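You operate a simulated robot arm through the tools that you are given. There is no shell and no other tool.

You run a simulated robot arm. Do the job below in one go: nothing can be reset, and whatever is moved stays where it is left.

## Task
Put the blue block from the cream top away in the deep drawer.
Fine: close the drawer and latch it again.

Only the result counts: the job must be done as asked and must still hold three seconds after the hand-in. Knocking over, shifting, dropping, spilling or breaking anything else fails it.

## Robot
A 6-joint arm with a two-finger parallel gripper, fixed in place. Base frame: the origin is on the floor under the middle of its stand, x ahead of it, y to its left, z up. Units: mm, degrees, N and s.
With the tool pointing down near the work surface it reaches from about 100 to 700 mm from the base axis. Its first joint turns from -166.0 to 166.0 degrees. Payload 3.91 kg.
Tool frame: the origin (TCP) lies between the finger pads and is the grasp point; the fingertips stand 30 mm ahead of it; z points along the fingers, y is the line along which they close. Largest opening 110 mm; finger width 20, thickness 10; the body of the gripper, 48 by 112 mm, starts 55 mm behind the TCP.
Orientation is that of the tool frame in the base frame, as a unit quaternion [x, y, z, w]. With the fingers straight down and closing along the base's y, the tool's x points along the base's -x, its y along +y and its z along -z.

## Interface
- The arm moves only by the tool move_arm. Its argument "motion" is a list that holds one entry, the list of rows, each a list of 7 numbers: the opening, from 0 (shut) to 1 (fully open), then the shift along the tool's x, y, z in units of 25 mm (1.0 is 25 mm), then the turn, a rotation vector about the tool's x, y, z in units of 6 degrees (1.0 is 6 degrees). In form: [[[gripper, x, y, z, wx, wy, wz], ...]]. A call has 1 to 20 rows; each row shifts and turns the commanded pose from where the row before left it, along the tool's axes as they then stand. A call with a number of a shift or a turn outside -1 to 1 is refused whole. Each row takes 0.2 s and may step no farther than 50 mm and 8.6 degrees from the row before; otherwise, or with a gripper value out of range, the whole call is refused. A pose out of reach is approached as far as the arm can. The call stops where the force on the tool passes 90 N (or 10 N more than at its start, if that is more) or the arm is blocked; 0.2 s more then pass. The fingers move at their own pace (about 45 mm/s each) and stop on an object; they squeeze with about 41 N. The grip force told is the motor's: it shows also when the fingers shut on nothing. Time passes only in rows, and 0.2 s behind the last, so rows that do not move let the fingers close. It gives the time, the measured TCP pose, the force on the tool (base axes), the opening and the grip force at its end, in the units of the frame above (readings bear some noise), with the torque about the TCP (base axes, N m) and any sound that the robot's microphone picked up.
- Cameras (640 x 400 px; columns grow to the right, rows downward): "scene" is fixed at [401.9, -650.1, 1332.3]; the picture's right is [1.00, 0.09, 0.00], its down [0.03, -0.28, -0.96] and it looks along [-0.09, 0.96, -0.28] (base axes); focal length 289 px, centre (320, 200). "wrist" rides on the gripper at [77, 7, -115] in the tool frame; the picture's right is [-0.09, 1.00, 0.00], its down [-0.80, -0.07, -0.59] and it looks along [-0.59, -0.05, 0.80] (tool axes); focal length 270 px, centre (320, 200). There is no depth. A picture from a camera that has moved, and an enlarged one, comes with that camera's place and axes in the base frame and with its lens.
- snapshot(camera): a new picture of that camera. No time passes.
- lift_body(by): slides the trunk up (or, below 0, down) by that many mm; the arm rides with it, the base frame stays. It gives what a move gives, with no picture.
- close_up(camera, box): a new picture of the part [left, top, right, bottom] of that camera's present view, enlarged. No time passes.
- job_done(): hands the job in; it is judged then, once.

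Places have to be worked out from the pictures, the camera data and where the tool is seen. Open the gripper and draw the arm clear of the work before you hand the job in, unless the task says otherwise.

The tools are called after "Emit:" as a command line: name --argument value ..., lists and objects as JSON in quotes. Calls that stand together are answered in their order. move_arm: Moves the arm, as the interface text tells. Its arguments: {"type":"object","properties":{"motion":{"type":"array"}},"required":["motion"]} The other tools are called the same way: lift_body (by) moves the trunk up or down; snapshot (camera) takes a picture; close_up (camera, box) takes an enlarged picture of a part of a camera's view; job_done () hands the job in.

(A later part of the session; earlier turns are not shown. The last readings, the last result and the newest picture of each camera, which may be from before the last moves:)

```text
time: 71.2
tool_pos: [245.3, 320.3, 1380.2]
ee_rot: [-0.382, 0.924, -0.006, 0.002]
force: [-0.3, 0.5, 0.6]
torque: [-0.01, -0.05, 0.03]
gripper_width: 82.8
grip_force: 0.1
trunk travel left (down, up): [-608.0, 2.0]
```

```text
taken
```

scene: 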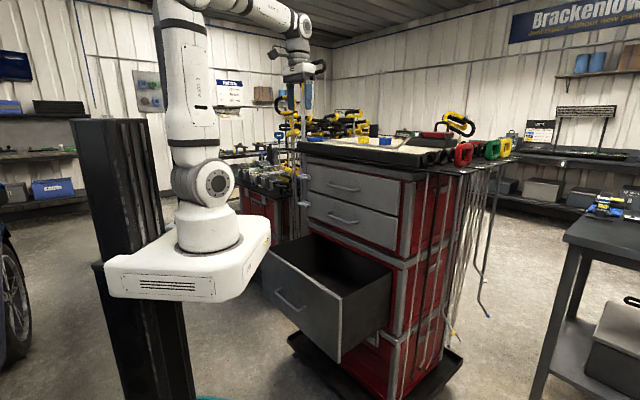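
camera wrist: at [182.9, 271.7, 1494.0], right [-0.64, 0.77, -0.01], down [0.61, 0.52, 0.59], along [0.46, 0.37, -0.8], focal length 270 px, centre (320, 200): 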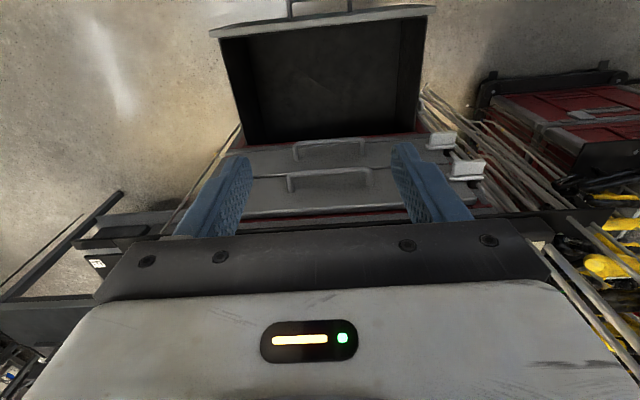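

The open drawer is empty and the tool is above the cabinet's front. I'll tilt outward 33° and reach out over the top at height to view the blocks.

Emit:
move_arm --motion '[[[0.75, 0, 0, 0, 0, -1, 0], [0.75, 0, 0, 0, 0, -1, 0], [0.75, 0, 0, 0, 0, -1, 0], [0.75, 0, 0, 0, 0, -1, 0], [0.75, 0, 0, 0, 0, -1, 0], [0.75, 0, 0, 0, 0, -0.5, 0]]]'

Emit:
move_arm --motion '[[[0.75, -0.839, -0.32, 0.545, 0, 0, 0], [0.75, -0.839, -0.32, 0.545, 0, 0, 0], [0.75, -0.839, -0.32, 0.545, 0, 0, 0], [0.75, -0.839, -0.32, 0.545, 0, 0, 0], [0.75, -0.839, -0.32, 0.545, 0, 0, 0], [0.75, -0.839, -0.32, 0.545, 0, 0, 0], [0.75, -0.839, -0.32, 0.545, 0, 0, 0], [0.75, -0.839, -0.32, 0.545, 0, 0, 0]]]'

Emit:
snapshot --camera "wrist"

Emit:
snapshot --camera "scene"

```text
time: 72.6
tool_pos: [243.8, 321.3, 1379.1]
ee_rot: [-0.366, 0.886, 0.102, 0.264]
force: [0.1, 0.3, 0.8]
torque: [-0.02, 0.01, -0.01]
gripper_width: 82.5
grip_force: 0.1
trunk travel left (down, up): [-608.0, 2.0]
```

```text
time: 74.4
tool_pos: [434.0, 419.5, 1378.8]
ee_rot: [-0.367, 0.887, 0.102, 0.263]
force: [0.4, 0.8, 0.3]
torque: [0.0, -0.01, -0.01]
gripper_width: 82.5
grip_force: 0.0
trunk travel left (down, up): [-608.0, 2.0]
```

```text
taken
camera wrist: at [336.7, 333.6, 1432.4], right [-0.65, 0.76, 0.04], down [0.29, 0.2, 0.93], along [0.7, 0.62, -0.35], focal length 270 px, centre (320, 200)
```

wrist: 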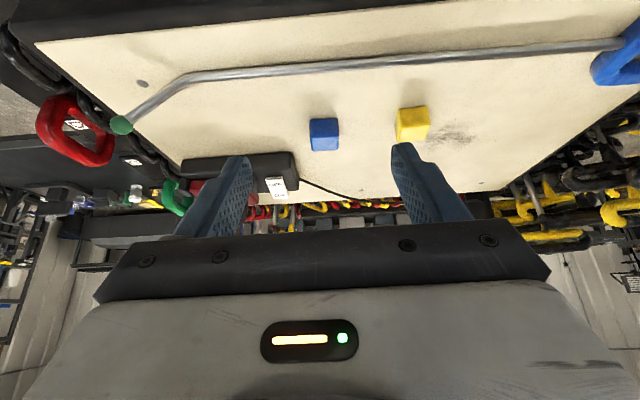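

```text
taken
```

scene: 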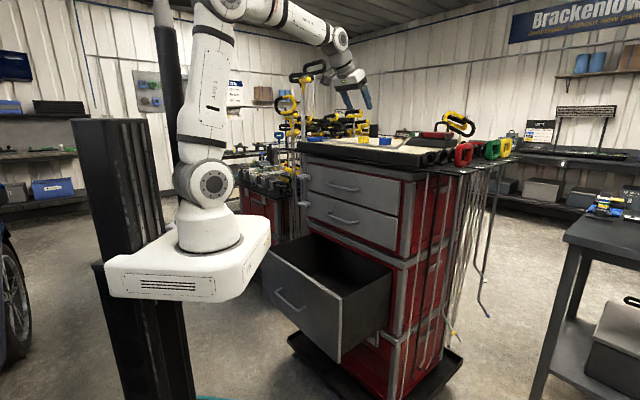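

The blue block is at (323, 134) with a black case just to its left and behind, and a cable. I'll zoom in to measure block and case positions precisely.

Emit:
close_up --camera "wrist" --box '[240, 90, 440, 215]'

Emit:
close_up --camera "scene" --box '[350, 110, 450, 170]'

```text
3.20 times, centred on (340, 152) of wrist
camera zoom: at [336.7, 333.6, 1432.4], right [-0.65, 0.76, 0.04], down [0.29, 0.2, 0.93], along [0.7, 0.62, -0.35], focal length 865 px, centre (256, 352)
```

zoom: 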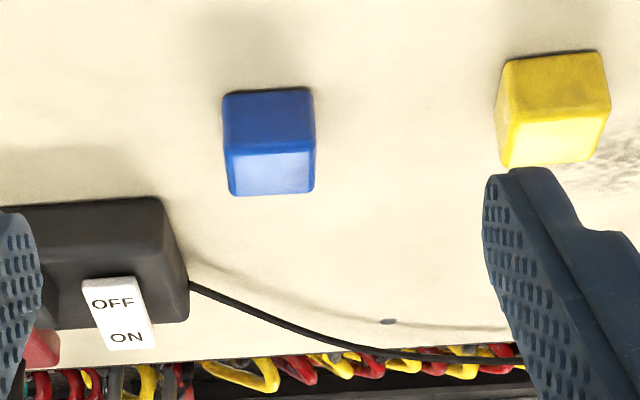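

```text
6.40 times, centred on (400, 140) of scene
camera zoom: at [401.9, -650.1, 1332.3], right [1.0, 0.09, 0.0], down [0.03, -0.28, -0.96], along [-0.09, 0.96, -0.28], focal length 1850 px, centre (-192, 584)
```

zoom: 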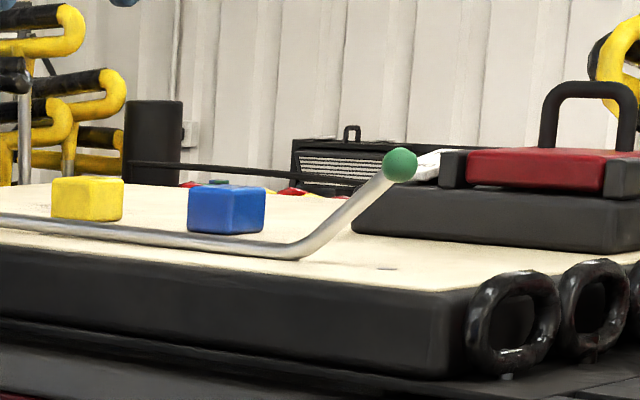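

Block centre refines to ρ≈766, l≈−10.5, top at z≈1249, aligned with the tool; the black case starts at ρ≈823, well clear. I'll go to a pre-grasp pose 70 mm short along the tool axis with a 70 mm opening.

Emit:
move_arm --motion '[[[0.64, -0.485, 0, 0.888, 0, 0, 0], [0.64, -0.485, 0, 0.888, 0, 0, 0], [0.64, -0.485, 0, 0.888, 0, 0, 0], [0.64, -0.485, 0, 0.888, 0, 0, 0], [0.64, -0.485, 0, 0.888, 0, 0, 0]]]'

Emit:
snapshot --camera "wrist"

Emit:
close_up --camera "scene" --box '[340, 90, 440, 160]'

```text
time: 75.6
tool_pos: [513.1, 495.7, 1319.3]
ee_rot: [-0.367, 0.886, 0.102, 0.263]
force: [0.6, -0.3, -0.7]
torque: [-0.01, 0.03, -0.02]
gripper_width: 70.5
grip_force: 0.1
trunk travel left (down, up): [-608.0, 2.0]
```

```text
taken
camera wrist: at [415.9, 411.0, 1373.4], right [-0.65, 0.76, 0.04], down [0.29, 0.2, 0.93], along [0.7, 0.62, -0.35], focal length 270 px, centre (320, 200)
```

wrist: 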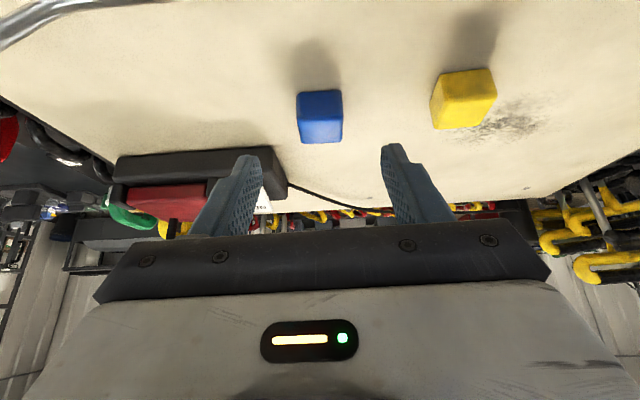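

```text
5.71 times, centred on (390, 125) of scene
camera zoom: at [401.9, -650.1, 1332.3], right [1.0, 0.09, 0.0], down [0.03, -0.28, -0.96], along [-0.09, 0.96, -0.28], focal length 1652 px, centre (-80, 629)
```

zoom: 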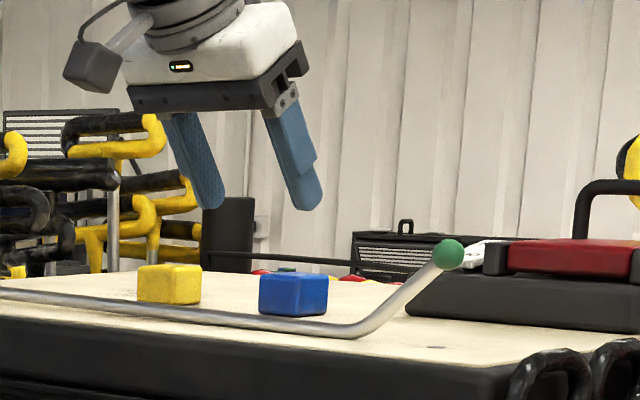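

Aligned over the block (lateral error about 1 mm). One zoom to confirm the block's height and distance before descending.

Emit:
close_up --camera "wrist" --box '[260, 70, 380, 160]'

```text
4.44 times, centred on (320, 115) of wrist
camera zoom: at [415.9, 411.0, 1373.4], right [-0.65, 0.76, 0.04], down [0.29, 0.2, 0.93], along [0.7, 0.62, -0.35], focal length 1201 px, centre (320, 578)
```

zoom: 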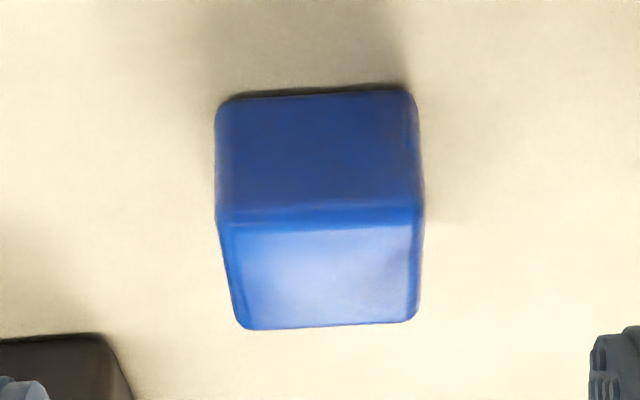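

Estimates agree on a table height of about 1220 and block top about 1248. I'll descend 70 mm along the tool axis, leaving the fingertips several millimetres above the top.

Emit:
move_arm --motion '[[[0.64, 0, 0.06, 0.56, 0, 0, 0], [0.64, 0, 0, 0.56, 0, 0, 0], [0.64, 0, 0, 0.56, 0, 0, 0], [0.64, 0, 0, 0.56, 0, 0, 0], [0.64, 0, 0, 0.56, 0, 0, 0]]]'

Emit:
snapshot --camera "wrist"

Emit:
close_up --camera "scene" --box '[350, 110, 430, 160]'

```text
time: 76.8
tool_pos: [538.0, 521.1, 1260.6]
ee_rot: [-0.367, 0.886, 0.102, 0.263]
force: [0.0, -0.2, 0.6]
torque: [0.02, -0.01, 0.02]
gripper_width: 70.5
grip_force: 0.0
trunk travel left (down, up): [-608.0, 2.0]
```

```text
taken
camera wrist: at [442.1, 437.4, 1314.5], right [-0.65, 0.76, 0.04], down [0.29, 0.2, 0.93], along [0.7, 0.62, -0.35], focal length 270 px, centre (320, 200)
```

wrist: 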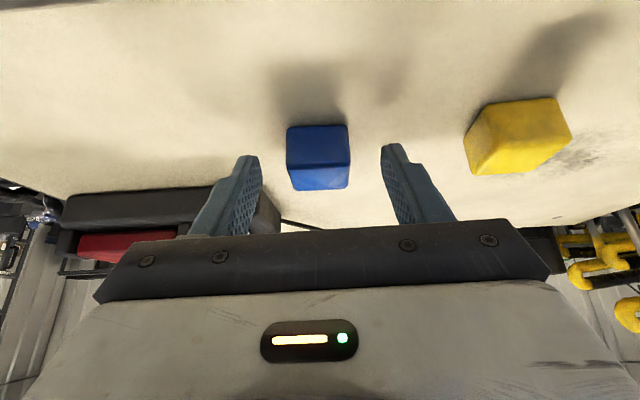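

```text
8.00 times, centred on (390, 135) of scene
camera zoom: at [401.9, -650.1, 1332.3], right [1.0, 0.09, 0.0], down [0.03, -0.28, -0.96], along [-0.09, 0.96, -0.28], focal length 2312 px, centre (-240, 720)
```

zoom: 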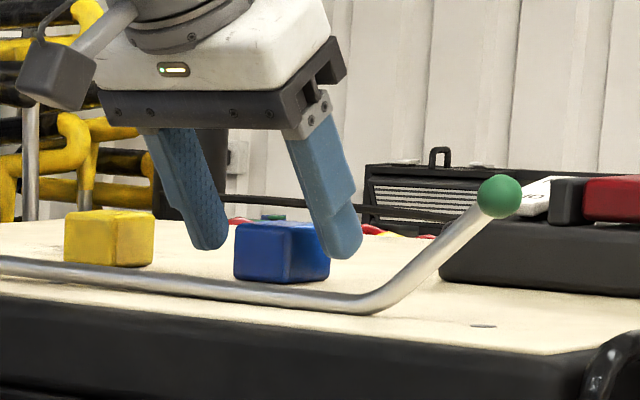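

Fingers straddle the block, tips about 12 mm above the top surface. I'll lower 5 mm more straight down, then close the gripper.

Emit:
move_arm --motion '[[[0.64, 0.055, 0, 0.085, 0, 0, 0], [0.64, 0.055, 0, 0.085, 0, 0, 0]]]'

Emit:
move_arm --motion '[[[0.4, 0, 0, 0, 0, 0, 0], [0.25, 0, 0, 0, 0, 0, 0], [0.1, 0, 0, 0, 0, 0, 0], [0, 0, 0, 0, 0, 0, 0], [0, 0, 0, 0, 0, 0, 0], [0, 0, 0, 0, 0, 0, 0], [0, 0, 0, 0, 0, 0, 0]]]'

Emit:
snapshot --camera "wrist"

Emit:
close_up --camera "scene" --box '[350, 110, 430, 160]'

```text
time: 77.4
tool_pos: [538.8, 522.1, 1256.1]
ee_rot: [-0.367, 0.886, 0.102, 0.264]
force: [0.0, 0.0, -0.1]
torque: [0.03, -0.01, -0.02]
gripper_width: 70.3
grip_force: 0.1
trunk travel left (down, up): [-608.0, 2.0]
```

```text
time: 79.0
tool_pos: [537.5, 522.9, 1254.7]
ee_rot: [-0.367, 0.886, 0.103, 0.264]
force: [-0.7, 0.2, -0.4]
torque: [0.01, -0.05, -0.02]
gripper_width: 35.0
grip_force: 40.8
trunk travel left (down, up): [-608.0, 2.0]
```

```text
taken
camera wrist: at [441.2, 437.5, 1309.7], right [-0.65, 0.76, 0.04], down [0.29, 0.2, 0.93], along [0.7, 0.62, -0.35], focal length 270 px, centre (320, 200)
```

wrist: 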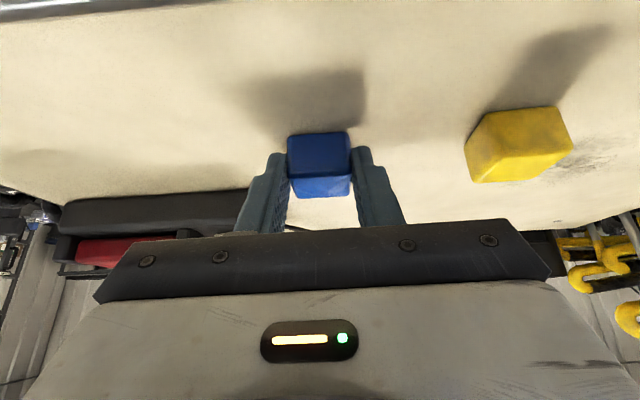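

```text
8.00 times, centred on (390, 135) of scene
camera zoom: at [401.9, -650.1, 1332.3], right [1.0, 0.09, 0.0], down [0.03, -0.28, -0.96], along [-0.09, 0.96, -0.28], focal length 2312 px, centre (-240, 720)
```

zoom: 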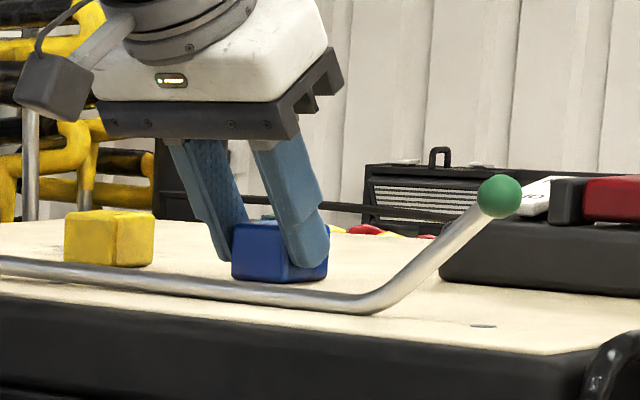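

The block is held (35 mm wide, 41 N). I'll lift it 60 mm straight up and check.

Emit:
move_arm --motion '[[[0, -0.324, 0, -0.505, 0, 0, 0], [0, -0.324, 0, -0.505, 0, 0, 0], [0, -0.324, 0, -0.505, 0, 0, 0], [0, -0.324, 0, -0.505, 0, 0, 0]]]'

Emit:
close_up --camera "scene" --box '[340, 90, 440, 160]'

```text
time: 80.0
tool_pos: [537.1, 522.8, 1315.5]
ee_rot: [-0.366, 0.887, 0.101, 0.263]
force: [-0.2, -0.2, -0.9]
torque: [0.03, 0.01, 0.01]
gripper_width: 34.9
grip_force: 41.1
trunk travel left (down, up): [-608.0, 2.0]
```

```text
5.71 times, centred on (390, 125) of scene
camera zoom: at [401.9, -650.1, 1332.3], right [1.0, 0.09, 0.0], down [0.03, -0.28, -0.96], along [-0.09, 0.96, -0.28], focal length 1652 px, centre (-80, 629)
```

zoom: 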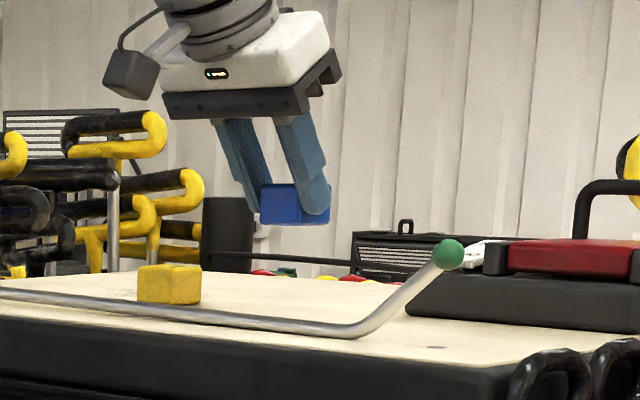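

Block lifted cleanly. Now I'll retract straight back away from the cabinet top at this height.

Emit:
move_arm --motion '[[[0, 0.8415, 0.2, -0.5402, 0, 0, 0], [0, 0.8415, 0.2, -0.5402, 0, 0, 0], [0, 0.8415, 0.2, -0.5402, 0, 0, 0], [0, 0.8415, 0.2, -0.5402, 0, 0, 0], [0, 0.8415, 0.2, -0.5402, 0, 0, 0], [0, 0.8415, 0.2, -0.5402, 0, 0, 0], [0, 0.8415, 0.2, -0.5402, 0, 0, 0], [0, 0.8415, 0.2, -0.5402, 0, 0, 0], [0, 0.8415, 0.2, -0.5402, 0, 0, 0], [0, 0.8415, 0.2, -0.5402, 0, 0, 0], [0, 0.8415, 0.2, -0.5402, 0, 0, 0], [0, 0.8415, 0.2, -0.5402, 0, 0, 0]]]'

Emit:
snapshot --camera "scene"

Emit:
snapshot --camera "wrist"

```text
time: 82.6
tool_pos: [282.5, 353.0, 1315.0]
ee_rot: [-0.366, 0.886, 0.102, 0.264]
force: [0.4, 0.5, -0.3]
torque: [-0.03, 0.01, -0.03]
gripper_width: 34.5
grip_force: 41.2
trunk travel left (down, up): [-608.0, 2.0]
```

```text
taken
```

scene: 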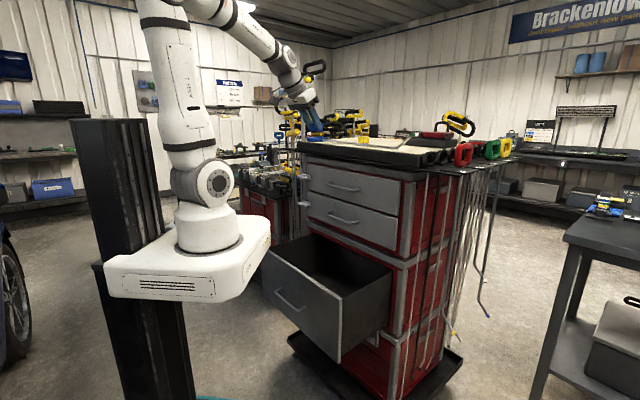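

```text
taken
camera wrist: at [184.7, 268.8, 1369.8], right [-0.65, 0.76, 0.04], down [0.29, 0.2, 0.94], along [0.7, 0.62, -0.35], focal length 270 px, centre (320, 200)
```

wrist: 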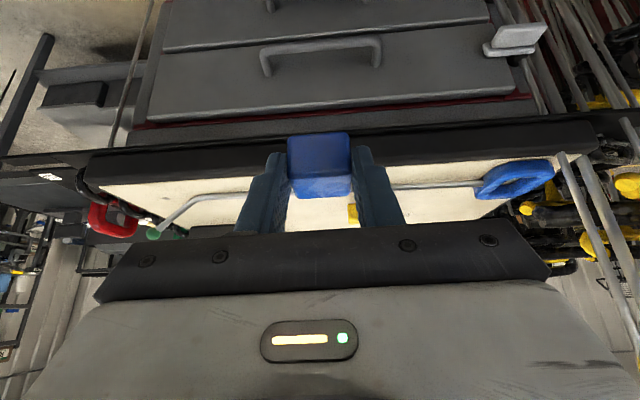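

The block is held in front of the cabinet at (282, 353, 1315). I'll bring the tool vertical, shift to ρ≈505 over the drawer opening, and descend.

Emit:
move_arm --motion '[[[0, 0, 0, 0, 0, 1, 0], [0, 0, 0, 0, 0, 1, 0], [0, 0, 0, 0, 0, 1, 0], [0, 0, 0, 0, 0, 1, 0], [0, 0, 0, 0, 0, 1, 0], [0, 0, 0, 0, 0, 0.45, 0], [0, -0.55, 0, 0, 0, 0, 0], [0, -0.55, 0, 0, 0, 0, 0], [0, -0.55, 0, 0, 0, 0, 0], [0, -0.55, 0, 0, 0, 0, 0]]]'

Emit:
move_arm --motion '[[[0, 0, 0, 1, 0, 0, 0], [0, 0, 0, 1, 0, 0, 0], [0, 0, 0, 1, 0, 0, 0], [0, 0, 0, 1, 0, 0, 0], [0, 0, 0, 1, 0, 0, 0], [0, 0, 0, 1, 0, 0, 0], [0, 0, 0, 1, 0, 0, 0], [0, 0, 0, 1, 0, 0, 0], [0, 0, 0, 1, 0, 0, 0], [0, 0, 0, 1, 0, 0, 0]]]'

Emit:
snapshot --camera "wrist"

Emit:
snapshot --camera "scene"

```text
time: 84.8
tool_pos: [321.3, 392.0, 1314.5]
ee_rot: [-0.381, 0.924, -0.006, 0.003]
force: [0.8, 0.1, -0.2]
torque: [0.02, 0.03, -0.01]
gripper_width: 34.7
grip_force: 41.6
trunk travel left (down, up): [-608.0, 2.0]
```

```text
time: 87.0
tool_pos: [324.3, 392.3, 1064.2]
ee_rot: [-0.38, 0.925, -0.005, 0.002]
force: [-0.5, -0.6, -0.1]
torque: [-0.01, -0.02, 0.0]
gripper_width: 34.8
grip_force: 41.1
trunk travel left (down, up): [-608.0, 2.0]
```

```text
taken
camera wrist: at [262.0, 342.9, 1177.1], right [-0.64, 0.77, -0.01], down [0.61, 0.52, 0.6], along [0.47, 0.37, -0.8], focal length 270 px, centre (320, 200)
```

wrist: 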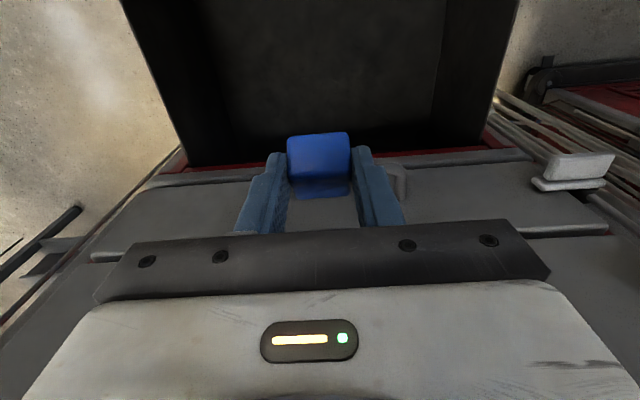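

```text
taken
```

scene: 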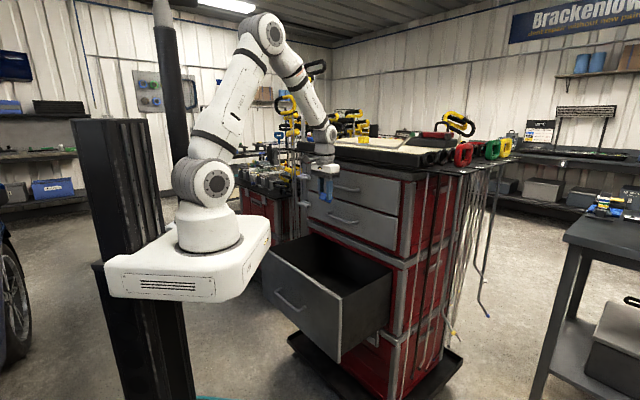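

The block is poised above the open drawer; the floor of the drawer looks to be near z≈565. I'll lower the trunk 215 mm so the tool enters the drawer's top, then look again.

Emit:
lift_body --by -215

Emit:
snapshot --camera "scene"

Emit:
snapshot --camera "wrist"

```text
time: 89.3
tool_pos: [324.0, 392.8, 848.6]
ee_rot: [-0.381, 0.925, -0.005, 0.004]
force: [0.1, 0.3, 0.3]
torque: [0.0, -0.01, 0.0]
gripper_width: 34.7
grip_force: 41.1
trunk travel left (down, up): [-393.0, 217.0]
```

```text
taken
```

scene: 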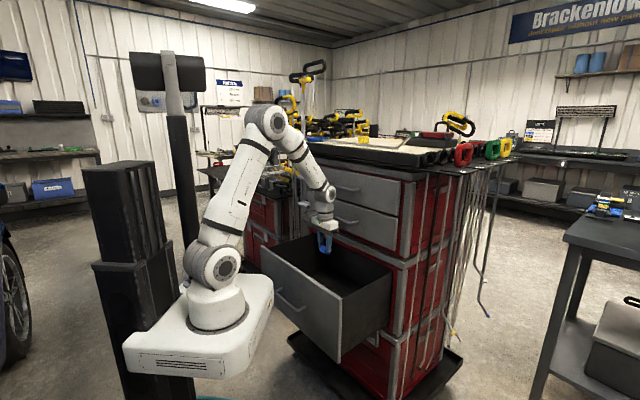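

```text
taken
camera wrist: at [261.7, 342.7, 962.7], right [-0.64, 0.77, -0.01], down [0.61, 0.52, 0.6], along [0.47, 0.37, -0.8], focal length 270 px, centre (320, 200)
```

wrist: 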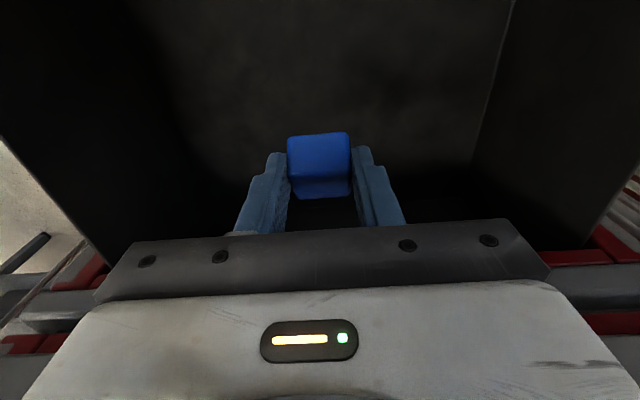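

Still gripped and over the drawer interior. I'll descend inside with the arm in stages.

Emit:
move_arm --motion '[[[0, 0, 0, 1, 0, 0, 0], [0, 0, 0, 1, 0, 0, 0], [0, 0, 0, 1, 0, 0, 0], [0, 0, 0, 1, 0, 0, 0]]]'

Emit:
move_arm --motion '[[[0, 0, 0, 1, 0, 0, 0], [0, 0, 0, 1, 0, 0, 0], [0, 0, 0, 0.8, 0, 0, 0]]]'

Emit:
snapshot --camera "scene"

Emit:
snapshot --camera "wrist"

```text
time: 90.3
tool_pos: [326.0, 391.9, 747.1]
ee_rot: [-0.381, 0.924, -0.004, 0.004]
force: [0.1, 0.4, -0.3]
torque: [0.0, -0.04, -0.02]
gripper_width: 35.0
grip_force: 40.7
trunk travel left (down, up): [-393.0, 217.0]
```

```text
time: 91.1
tool_pos: [326.3, 392.3, 678.2]
ee_rot: [-0.381, 0.924, -0.005, 0.004]
force: [0.4, 0.2, -0.5]
torque: [0.01, 0.02, 0.03]
gripper_width: 34.9
grip_force: 40.6
trunk travel left (down, up): [-393.0, 217.0]
```

```text
taken
```

scene: 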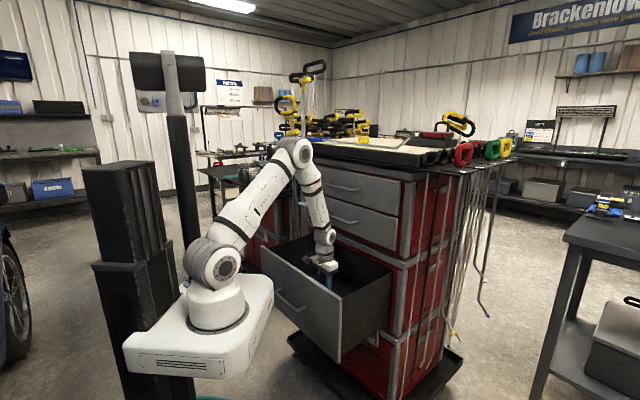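

```text
taken
camera wrist: at [263.5, 343.0, 792.1], right [-0.64, 0.77, -0.01], down [0.61, 0.52, 0.6], along [0.47, 0.38, -0.8], focal length 270 px, centre (320, 200)
```

wrist: 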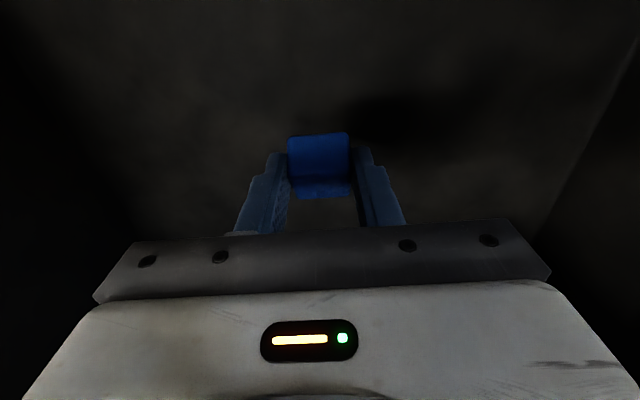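

Block is about 60 mm above the drawer floor by estimate. I'll check clearance in the scene view, and continue down slowly.

Emit:
close_up --camera "scene" --box '[250, 200, 410, 320]'

Emit:
move_arm --motion '[[[0, 0, 0, 0.5, 0, 0, 0], [0, 0, 0, 0.5, 0, 0, 0]]]'

Emit:
move_arm --motion '[[[0, 0, 0, 0.3, 0, 0, 0], [0, 0, 0, 0.2, 0, 0, 0]]]'

Emit:
move_arm --motion '[[[0, 0, 0, 0.2, 0, 0, 0], [0, 0, 0, 0.2, 0, 0, 0]]]'

Emit:
snapshot --camera "wrist"

```text
3.33 times, centred on (330, 260) of scene
camera zoom: at [401.9, -650.1, 1332.3], right [1.0, 0.09, 0.0], down [0.03, -0.28, -0.96], along [-0.09, 0.96, -0.28], focal length 963 px, centre (287, 0)
```

zoom: 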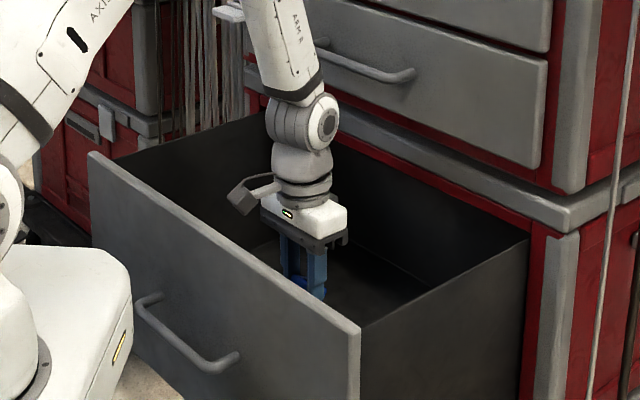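

```text
time: 91.7
tool_pos: [324.8, 392.5, 653.6]
ee_rot: [-0.381, 0.925, -0.005, 0.004]
force: [0.4, 0.3, -0.9]
torque: [0.01, 0.0, -0.01]
gripper_width: 34.5
grip_force: 40.9
trunk travel left (down, up): [-393.0, 217.0]
```

```text
time: 92.3
tool_pos: [324.7, 391.7, 640.7]
ee_rot: [-0.382, 0.924, -0.006, 0.004]
force: [0.0, 0.7, -0.6]
torque: [0.03, 0.03, -0.01]
gripper_width: 34.5
grip_force: 40.7
trunk travel left (down, up): [-393.0, 217.0]
```

```text
time: 92.9
tool_pos: [326.2, 391.7, 630.9]
ee_rot: [-0.38, 0.925, -0.005, 0.003]
force: [1.1, -0.1, -0.5]
torque: [0.0, -0.01, 0.01]
gripper_width: 34.9
grip_force: 41.1
trunk travel left (down, up): [-393.0, 217.0]
```

```text
taken
camera wrist: at [263.6, 341.7, 744.9], right [-0.64, 0.77, -0.01], down [0.61, 0.52, 0.6], along [0.47, 0.37, -0.8], focal length 270 px, centre (320, 200)
```

wrist: 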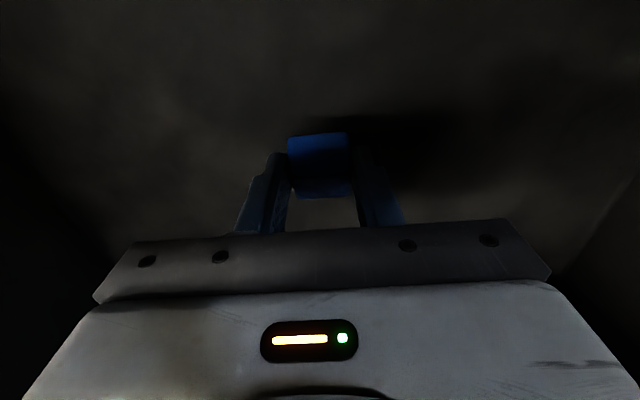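

No contact yet at z 631. I'll continue down in small steps until the block touches the floor.

Emit:
move_arm --motion '[[[0, 0, 0, 0.2, 0, 0, 0], [0, 0, 0, 0.2, 0, 0, 0]]]'

Emit:
move_arm --motion '[[[0, 0, 0, 0.2, 0, 0, 0], [0, 0, 0, 0.2, 0, 0, 0]]]'

Emit:
close_up --camera "scene" --box '[250, 200, 410, 320]'

```text
time: 93.5
tool_pos: [326.6, 390.8, 621.9]
ee_rot: [-0.381, 0.924, -0.004, 0.004]
force: [1.1, -0.1, -0.8]
torque: [-0.01, -0.01, 0.02]
gripper_width: 34.5
grip_force: 40.7
trunk travel left (down, up): [-393.0, 217.0]
```

```text
time: 94.1
tool_pos: [326.5, 390.6, 612.7]
ee_rot: [-0.381, 0.925, -0.006, 0.004]
force: [-0.7, -3.6, 10.0]
torque: [0.07, 0.04, 0.0]
gripper_width: 34.9
grip_force: 40.7
trunk travel left (down, up): [-393.0, 217.0]
```

```text
3.33 times, centred on (330, 260) of scene
camera zoom: at [401.9, -650.1, 1332.3], right [1.0, 0.09, 0.0], down [0.03, -0.28, -0.96], along [-0.09, 0.96, -0.28], focal length 963 px, centre (287, 0)
```

zoom: 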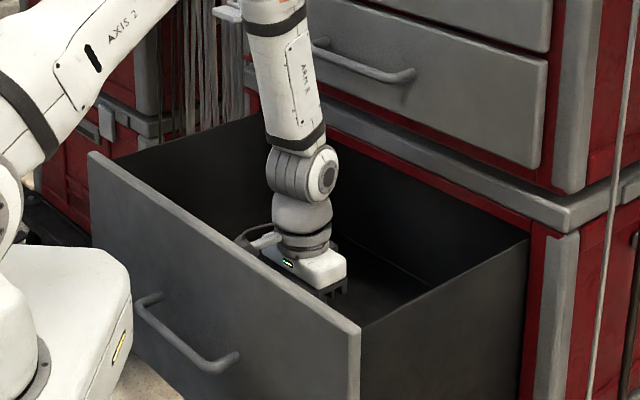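

The block touches the drawer floor (10 N). I'll open the gripper to release it there.

Emit:
move_arm --motion '[[[0.4, 0, 0, -0.05, 0, 0, 0], [0.5, 0, 0, 0, 0, 0, 0], [0.65, 0, 0, 0, 0, 0, 0], [0.65, 0, 0, 0, 0, 0, 0], [0.65, 0, 0, 0, 0, 0, 0]]]'

Emit:
move_arm --motion '[[[0.65, 0, 0, -0.6, 0, 0, 0], [0.65, 0, 0, -0.8, 0, 0, 0], [0.65, 0, 0, -0.8, 0, 0, 0]]]'

Emit:
snapshot --camera "wrist"

```text
time: 95.3
tool_pos: [326.4, 390.0, 612.3]
ee_rot: [-0.381, 0.924, -0.004, 0.004]
force: [0.4, -0.5, 0.0]
torque: [0.0, -0.02, 0.02]
gripper_width: 71.3
grip_force: 0.0
trunk travel left (down, up): [-393.0, 217.0]
```

```text
time: 96.1
tool_pos: [324.6, 391.7, 667.6]
ee_rot: [-0.382, 0.924, -0.006, 0.003]
force: [0.1, 0.7, 0.0]
torque: [0.0, -0.01, 0.0]
gripper_width: 71.5
grip_force: 0.0
trunk travel left (down, up): [-393.0, 217.0]
```

```text
taken
camera wrist: at [262.5, 341.8, 782.1], right [-0.64, 0.77, -0.01], down [0.61, 0.52, 0.6], along [0.47, 0.37, -0.8], focal length 270 px, centre (320, 200)
```

wrist: 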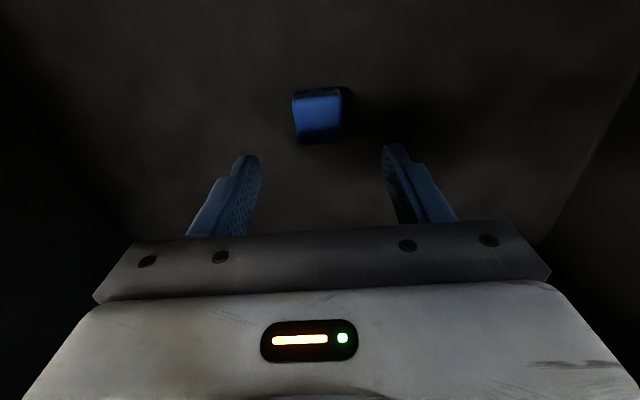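

The block lies flat in the drawer. I'll rise out of the drawer, close the fingers, and move to the outside of the front panel.

Emit:
move_arm --motion '[[[0.65, 0, 0, -1, 0, 0, 0], [0.65, 0, 0, -1, 0, 0, 0], [0.65, 0, 0, -1, 0, 0, 0], [0.65, 0, 0, -1, 0, 0, 0], [0.65, 0, 0, -1, 0, 0, 0], [0.65, 0, 0, -1, 0, 0, 0], [0.65, 0, 0, -1, 0, 0, 0], [0.4, 0, 0, -1, 0, 0, 0], [0.2, 0, 0, -1, 0, 0, 0], [0, 0, 0, -1, 0, 0, 0], [0, 0, 0, -1, 0, 0, 0], [0, 0, 0, -1, 0, 0, 0]]]'

Emit:
snapshot --camera "wrist"

Emit:
move_arm --motion '[[[0, 1, 0, 0, 0, 0, 0], [0, 1, 0, 0, 0, 0, 0], [0, 1, 0, 0, 0, 0, 0], [0, 1, 0, 0, 0, 0, 0], [0, 1, 0, 0, 0, 0, 0], [0, 1, 0, 0, 0, 0, 0], [0, 0.9, 0, 0, 0, 0, 0]]]'

Emit:
snapshot --camera "wrist"

Emit:
snapshot --camera "scene"

```text
time: 98.7
tool_pos: [323.6, 393.1, 967.4]
ee_rot: [-0.381, 0.924, -0.005, 0.004]
force: [-0.7, -0.1, -0.7]
torque: [0.0, 0.03, 0.0]
gripper_width: 0.1
grip_force: 31.8
trunk travel left (down, up): [-393.0, 217.0]
```

```text
taken
camera wrist: at [260.8, 342.8, 1082.5], right [-0.64, 0.77, -0.01], down [0.61, 0.52, 0.6], along [0.47, 0.37, -0.8], focal length 270 px, centre (320, 200)
```

wrist: 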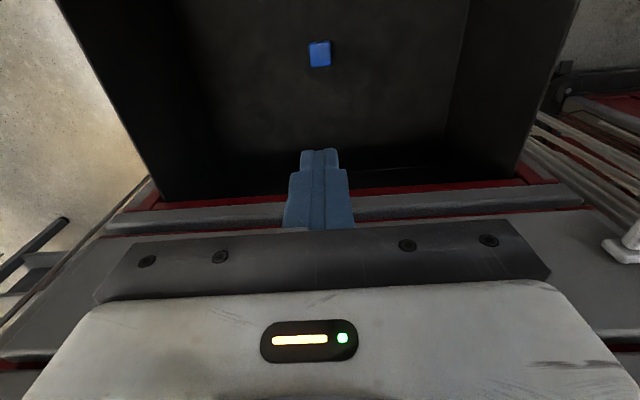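

```text
time: 100.3
tool_pos: [200.0, 272.5, 965.4]
ee_rot: [-0.382, 0.924, -0.005, 0.004]
force: [-0.2, 0.4, 0.0]
torque: [0.0, -0.02, 0.0]
gripper_width: 0.1
grip_force: 37.8
trunk travel left (down, up): [-393.0, 217.0]
```

```text
taken
camera wrist: at [137.8, 222.8, 1080.0], right [-0.64, 0.77, -0.01], down [0.61, 0.52, 0.6], along [0.47, 0.38, -0.8], focal length 270 px, centre (320, 200)
```

wrist: 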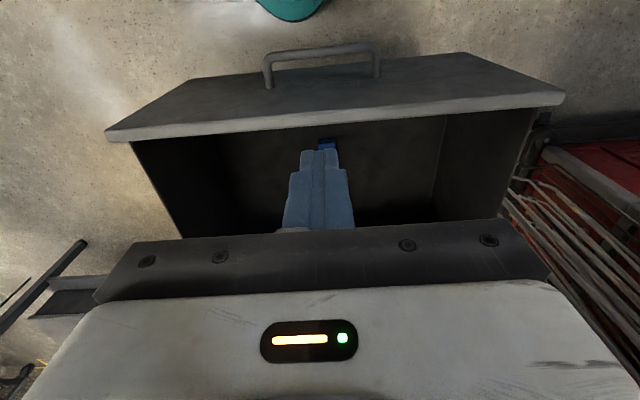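

```text
taken
```

scene: 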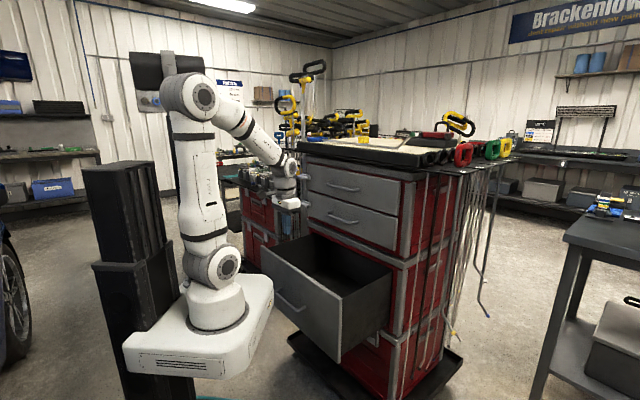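

The panel's outer face is at ρ≈350–360. I'll back off a little more and lower the closed fingers in front of the panel, just below its top edge.

Emit:
move_arm --motion '[[[0, 0.7, 0, 0, 0, 0, 0], [0, 0, 0, 1, 0, 0, 0], [0, 0, 0, 1, 0, 0, 0], [0, 0, 0, 1, 0, 0, 0], [0, 0, 0, 1, 0, 0, 0]]]'

Emit:
snapshot --camera "wrist"

Emit:
snapshot --camera "scene"

```text
time: 101.5
tool_pos: [188.9, 260.0, 865.9]
ee_rot: [-0.381, 0.924, -0.005, 0.004]
force: [0.6, 0.6, 0.0]
torque: [0.01, 0.02, 0.0]
gripper_width: 0.0
grip_force: 37.9
trunk travel left (down, up): [-393.0, 217.0]
```

```text
taken
camera wrist: at [127.7, 209.8, 979.9], right [-0.64, 0.77, -0.01], down [0.61, 0.52, 0.6], along [0.47, 0.37, -0.8], focal length 270 px, centre (320, 200)
```

wrist: 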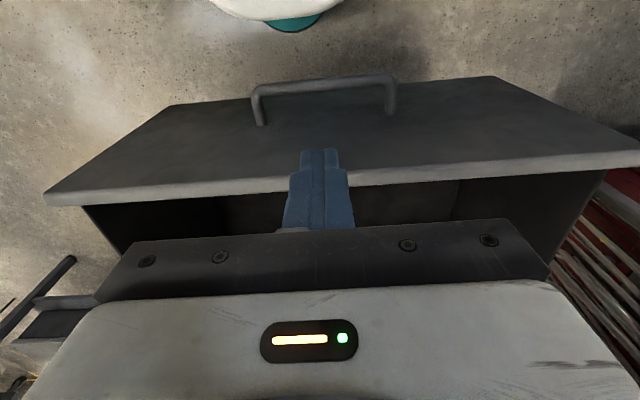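

```text
taken
```

scene: 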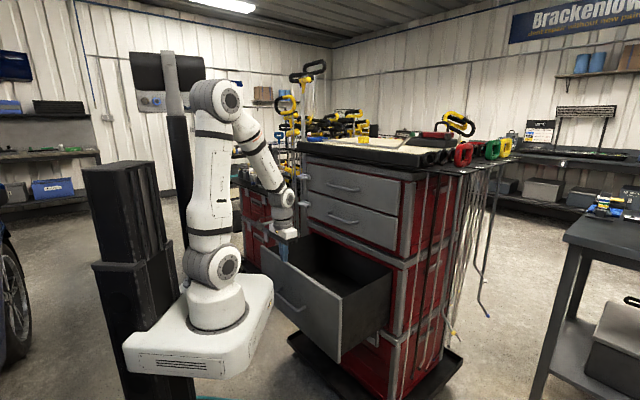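

Clearance to the panel is about 25 mm. I'll lower to z≈770 and start pushing the drawer in.

Emit:
move_arm --motion '[[[0, 0, 0, 1, 0, 0, 0], [0, 0, 0, 1, 0, 0, 0], [0, 0, 0, 1, 0, 0, 0], [0, 0, 0, 0.9, 0, 0, 0]]]'

Emit:
move_arm --motion '[[[0, -0.5, 0, 0, 0, 0, 0], [0, -0.5, 0, 0, 0, 0, 0], [0, -0.4, 0, 0, 0, 0, 0]]]'

Emit:
snapshot --camera "wrist"

Emit:
snapshot --camera "scene"

```text
time: 102.5
tool_pos: [193.2, 263.0, 768.7]
ee_rot: [-0.381, 0.924, -0.004, 0.003]
force: [0.5, 0.3, 0.1]
torque: [-0.02, 0.02, -0.01]
gripper_width: 0.3
grip_force: 37.7
out of reach, approached as far as the arm can: row 3
trunk travel left (down, up): [-393.0, 217.0]
```

```text
time: 103.3
tool_pos: [216.9, 285.6, 769.3]
ee_rot: [-0.381, 0.924, -0.005, 0.003]
force: [-0.6, 0.4, -0.1]
torque: [0.0, -0.03, 0.0]
gripper_width: 0.2
grip_force: 37.5
trunk travel left (down, up): [-393.0, 217.0]
```

```text
taken
camera wrist: at [155.2, 236.2, 883.0], right [-0.64, 0.77, -0.01], down [0.61, 0.52, 0.6], along [0.47, 0.37, -0.8], focal length 270 px, centre (320, 200)
```

wrist: 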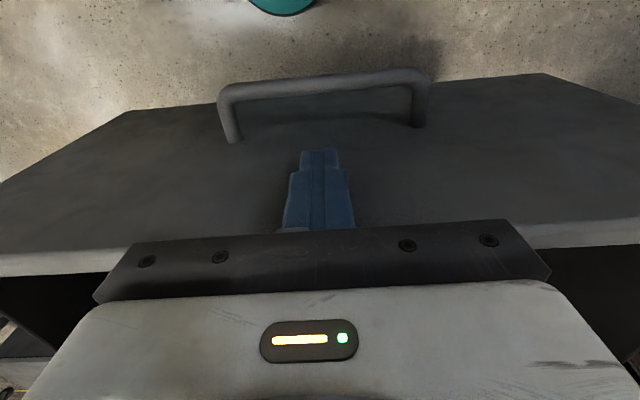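

```text
taken
```

scene: 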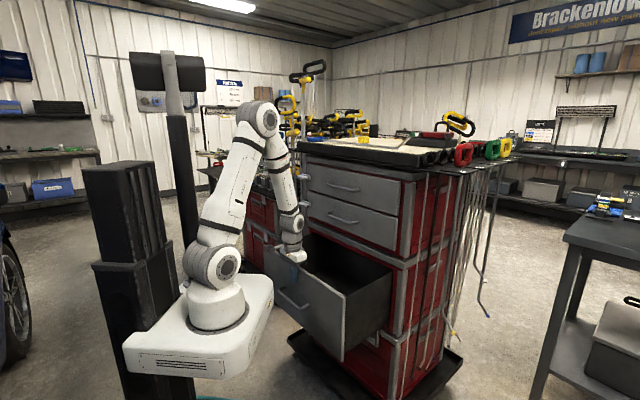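

The fingers are at the panel and it is beginning to move. I'll push on in stages.

Emit:
move_arm --motion '[[[0, -0.5, 0, 0, 0, 0, 0], [0, -0.5, 0, 0, 0, 0, 0], [0, -0.5, 0, 0, 0, 0, 0], [0, -0.5, 0, 0, 0, 0, 0], [0, -0.5, 0, 0, 0, 0, 0], [0, -0.5, 0, 0, 0, 0, 0]]]'

Emit:
snapshot --camera "wrist"

Emit:
snapshot --camera "scene"

```text
time: 104.7
tool_pos: [269.0, 338.6, 771.0]
ee_rot: [-0.381, 0.924, -0.005, 0.004]
force: [0.1, 0.0, 0.9]
torque: [0.02, 0.01, 0.01]
gripper_width: 0.0
grip_force: 37.5
trunk travel left (down, up): [-393.0, 217.0]
```

```text
taken
camera wrist: at [207.3, 289.6, 884.1], right [-0.64, 0.77, -0.01], down [0.61, 0.52, 0.6], along [0.47, 0.38, -0.8], focal length 270 px, centre (320, 200)
```

wrist: 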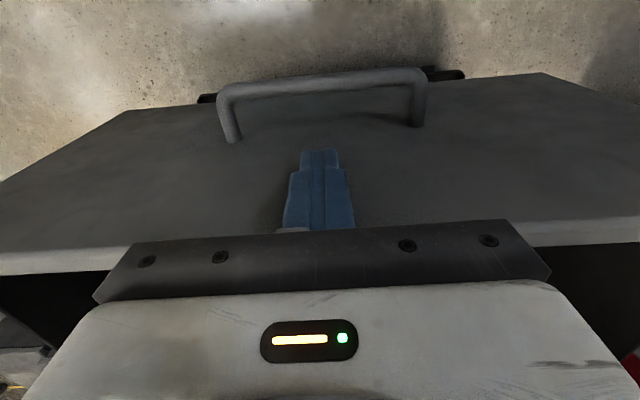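

```text
taken
```

scene: 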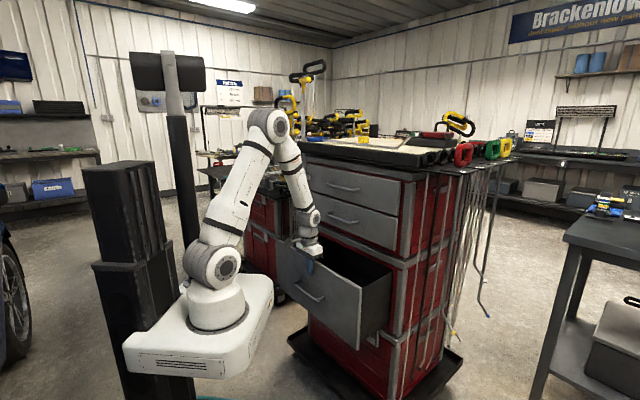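

The panel is moving with the fingers. I'll push to ρ≈495 with the vertical tool, the limit before the upper handles get close.

Emit:
move_arm --motion '[[[0, -0.5, 0, 0, 0, 0, 0], [0, -0.5, 0, 0, 0, 0, 0], [0, -0.5, 0, 0, 0, 0, 0], [0, -0.5, 0, 0, 0, 0, 0], [0, -0.5, 0, 0, 0, 0, 0]]]'

Emit:
snapshot --camera "scene"

Emit:
close_up --camera "scene" --box '[260, 180, 420, 300]'

```text
time: 105.9
tool_pos: [314.3, 383.8, 771.5]
ee_rot: [-0.38, 0.925, -0.005, 0.004]
force: [0.3, 0.7, -0.3]
torque: [0.01, -0.01, 0.02]
gripper_width: 0.1
grip_force: 37.3
trunk travel left (down, up): [-393.0, 217.0]
```

```text
taken
```

scene: 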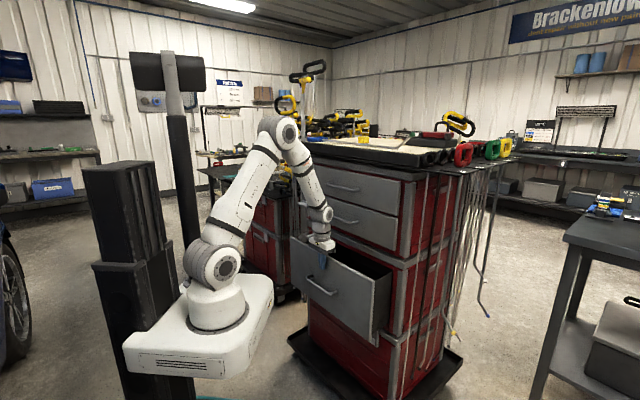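

```text
3.33 times, centred on (340, 240) of scene
camera zoom: at [401.9, -650.1, 1332.3], right [1.0, 0.09, 0.0], down [0.03, -0.28, -0.96], along [-0.09, 0.96, -0.28], focal length 963 px, centre (253, 67)
```

zoom: 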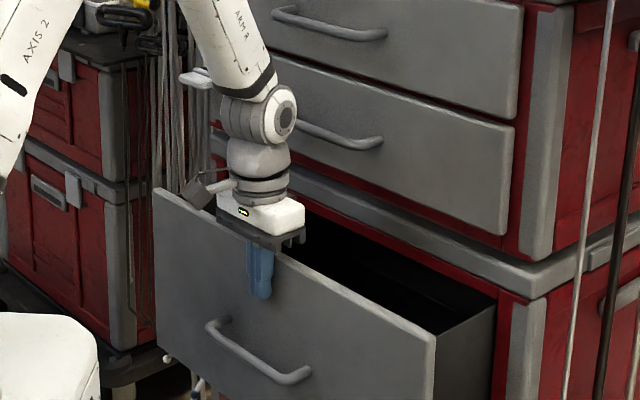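

About 107 mm remain. I'll back off, swap height between arm and trunk so a tilted push is possible, and keep clear of the handle.

Emit:
move_arm --motion '[[[0, 0.8, 0, 0, 0, 0, 0], [0, 0.8, 0, 0, 0, 0, 0], [0, 0, 0, -1, 0, 0, 0], [0, 0, 0, -1, 0, 0, 0], [0, 0, 0, -1, 0, 0, 0], [0, 0, 0, -1, 0, 0, 0], [0, 0, 0, -1, 0, 0, 0], [0, 0, 0, -1, 0, 0, 0], [0, 0, 0, -1, 0, 0, 0], [0, 0, 0, -0.5, 0, 0, 0]]]'

Emit:
lift_body --by -188

Emit:
move_arm --motion '[[[0, 0, 0, 0, 0, -1, 0], [0, 0, 0, 0, 0, -1, 0], [0, 0, 0, 0, 0, -1, 0], [0, 0, 0, 0, 0, -1, 0], [0, 0, 0, 0, 0, -1, 0], [0, 0, 0, 0, 0, -1, 0]]]'

Emit:
snapshot --camera "wrist"

Emit:
snapshot --camera "scene"

```text
time: 108.1
tool_pos: [283.7, 355.4, 959.4]
ee_rot: [-0.381, 0.925, -0.006, 0.003]
force: [0.1, -0.1, 0.4]
torque: [0.02, 0.01, 0.04]
gripper_width: 0.0
grip_force: 37.2
trunk travel left (down, up): [-393.0, 217.0]
```

```text
time: 110.2
tool_pos: [282.9, 355.3, 769.5]
ee_rot: [-0.381, 0.924, -0.005, 0.004]
force: [-0.2, -0.8, -0.2]
torque: [-0.01, 0.0, -0.02]
gripper_width: 0.2
grip_force: 38.2
trunk travel left (down, up): [-205.0, 405.0]
```

```text
time: 111.6
tool_pos: [282.3, 356.1, 770.2]
ee_rot: [-0.363, 0.879, 0.114, 0.289]
force: [-0.3, -0.1, -0.5]
torque: [0.04, 0.04, -0.02]
gripper_width: 0.0
grip_force: 37.6
trunk travel left (down, up): [-205.0, 405.0]
```

```text
taken
camera wrist: at [184.4, 268.0, 816.2], right [-0.65, 0.76, 0.04], down [0.25, 0.16, 0.95], along [0.72, 0.63, -0.3], focal length 270 px, centre (320, 200)
```

wrist: 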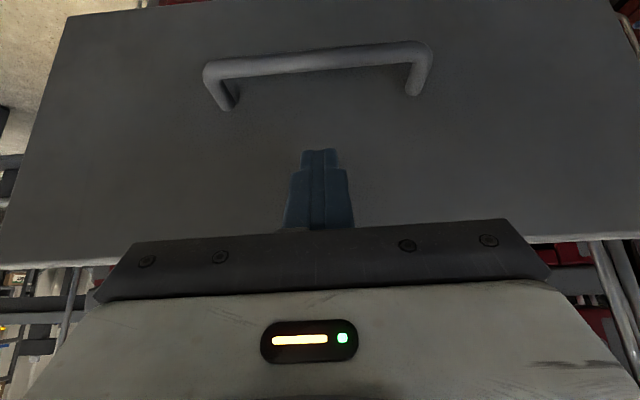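

```text
taken
```

scene: 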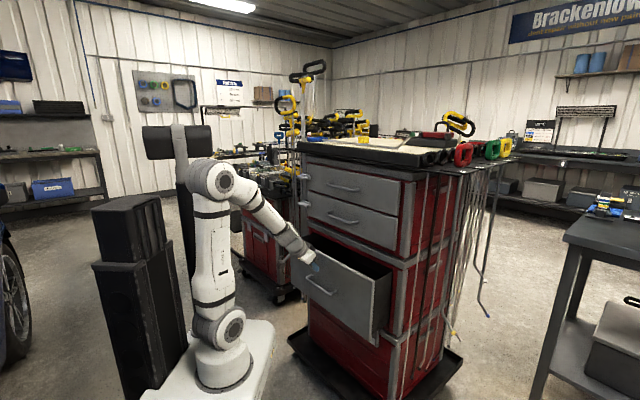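

Tilted 36° with the tip above handle height. I'll lower slightly and push the panel in along its slide direction.

Emit:
move_arm --motion '[[[0, 0.41, 0, 0.57, 0, 0, 0], [0, 0.41, 0, 0.57, 0, 0, 0], [0, -0.485, 0, 0.353, 0, 0, 0], [0, -0.485, 0, 0.353, 0, 0, 0], [0, -0.485, 0, 0.353, 0, 0, 0], [0, -0.485, 0, 0.353, 0, 0, 0]]]'

Emit:
snapshot --camera "scene"

Emit:
snapshot --camera "wrist"

```text
time: 113.0
tool_pos: [327.2, 396.8, 735.3]
ee_rot: [-0.364, 0.878, 0.113, 0.29]
force: [0.7, 0.1, 0.6]
torque: [-0.01, 0.05, 0.02]
gripper_width: 0.2
grip_force: 37.5
trunk travel left (down, up): [-205.0, 405.0]
```

```text
taken
```

scene: 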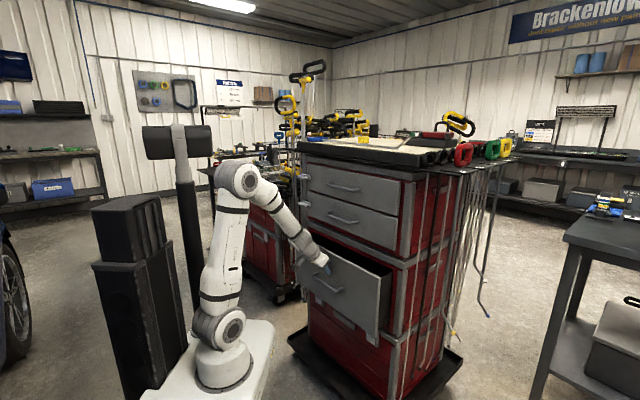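

```text
taken
camera wrist: at [228.1, 309.5, 782.0], right [-0.65, 0.76, 0.04], down [0.25, 0.17, 0.95], along [0.72, 0.63, -0.3], focal length 270 px, centre (320, 200)
```

wrist: 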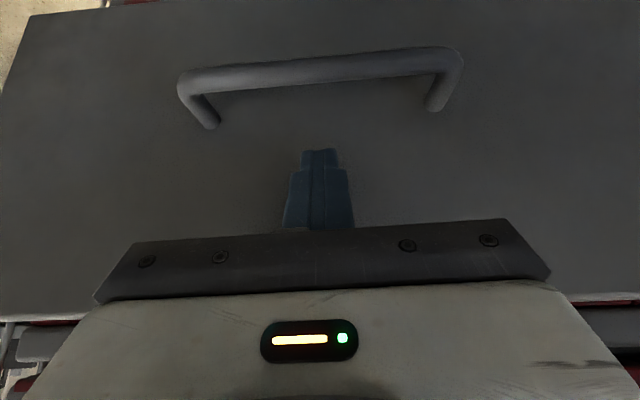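

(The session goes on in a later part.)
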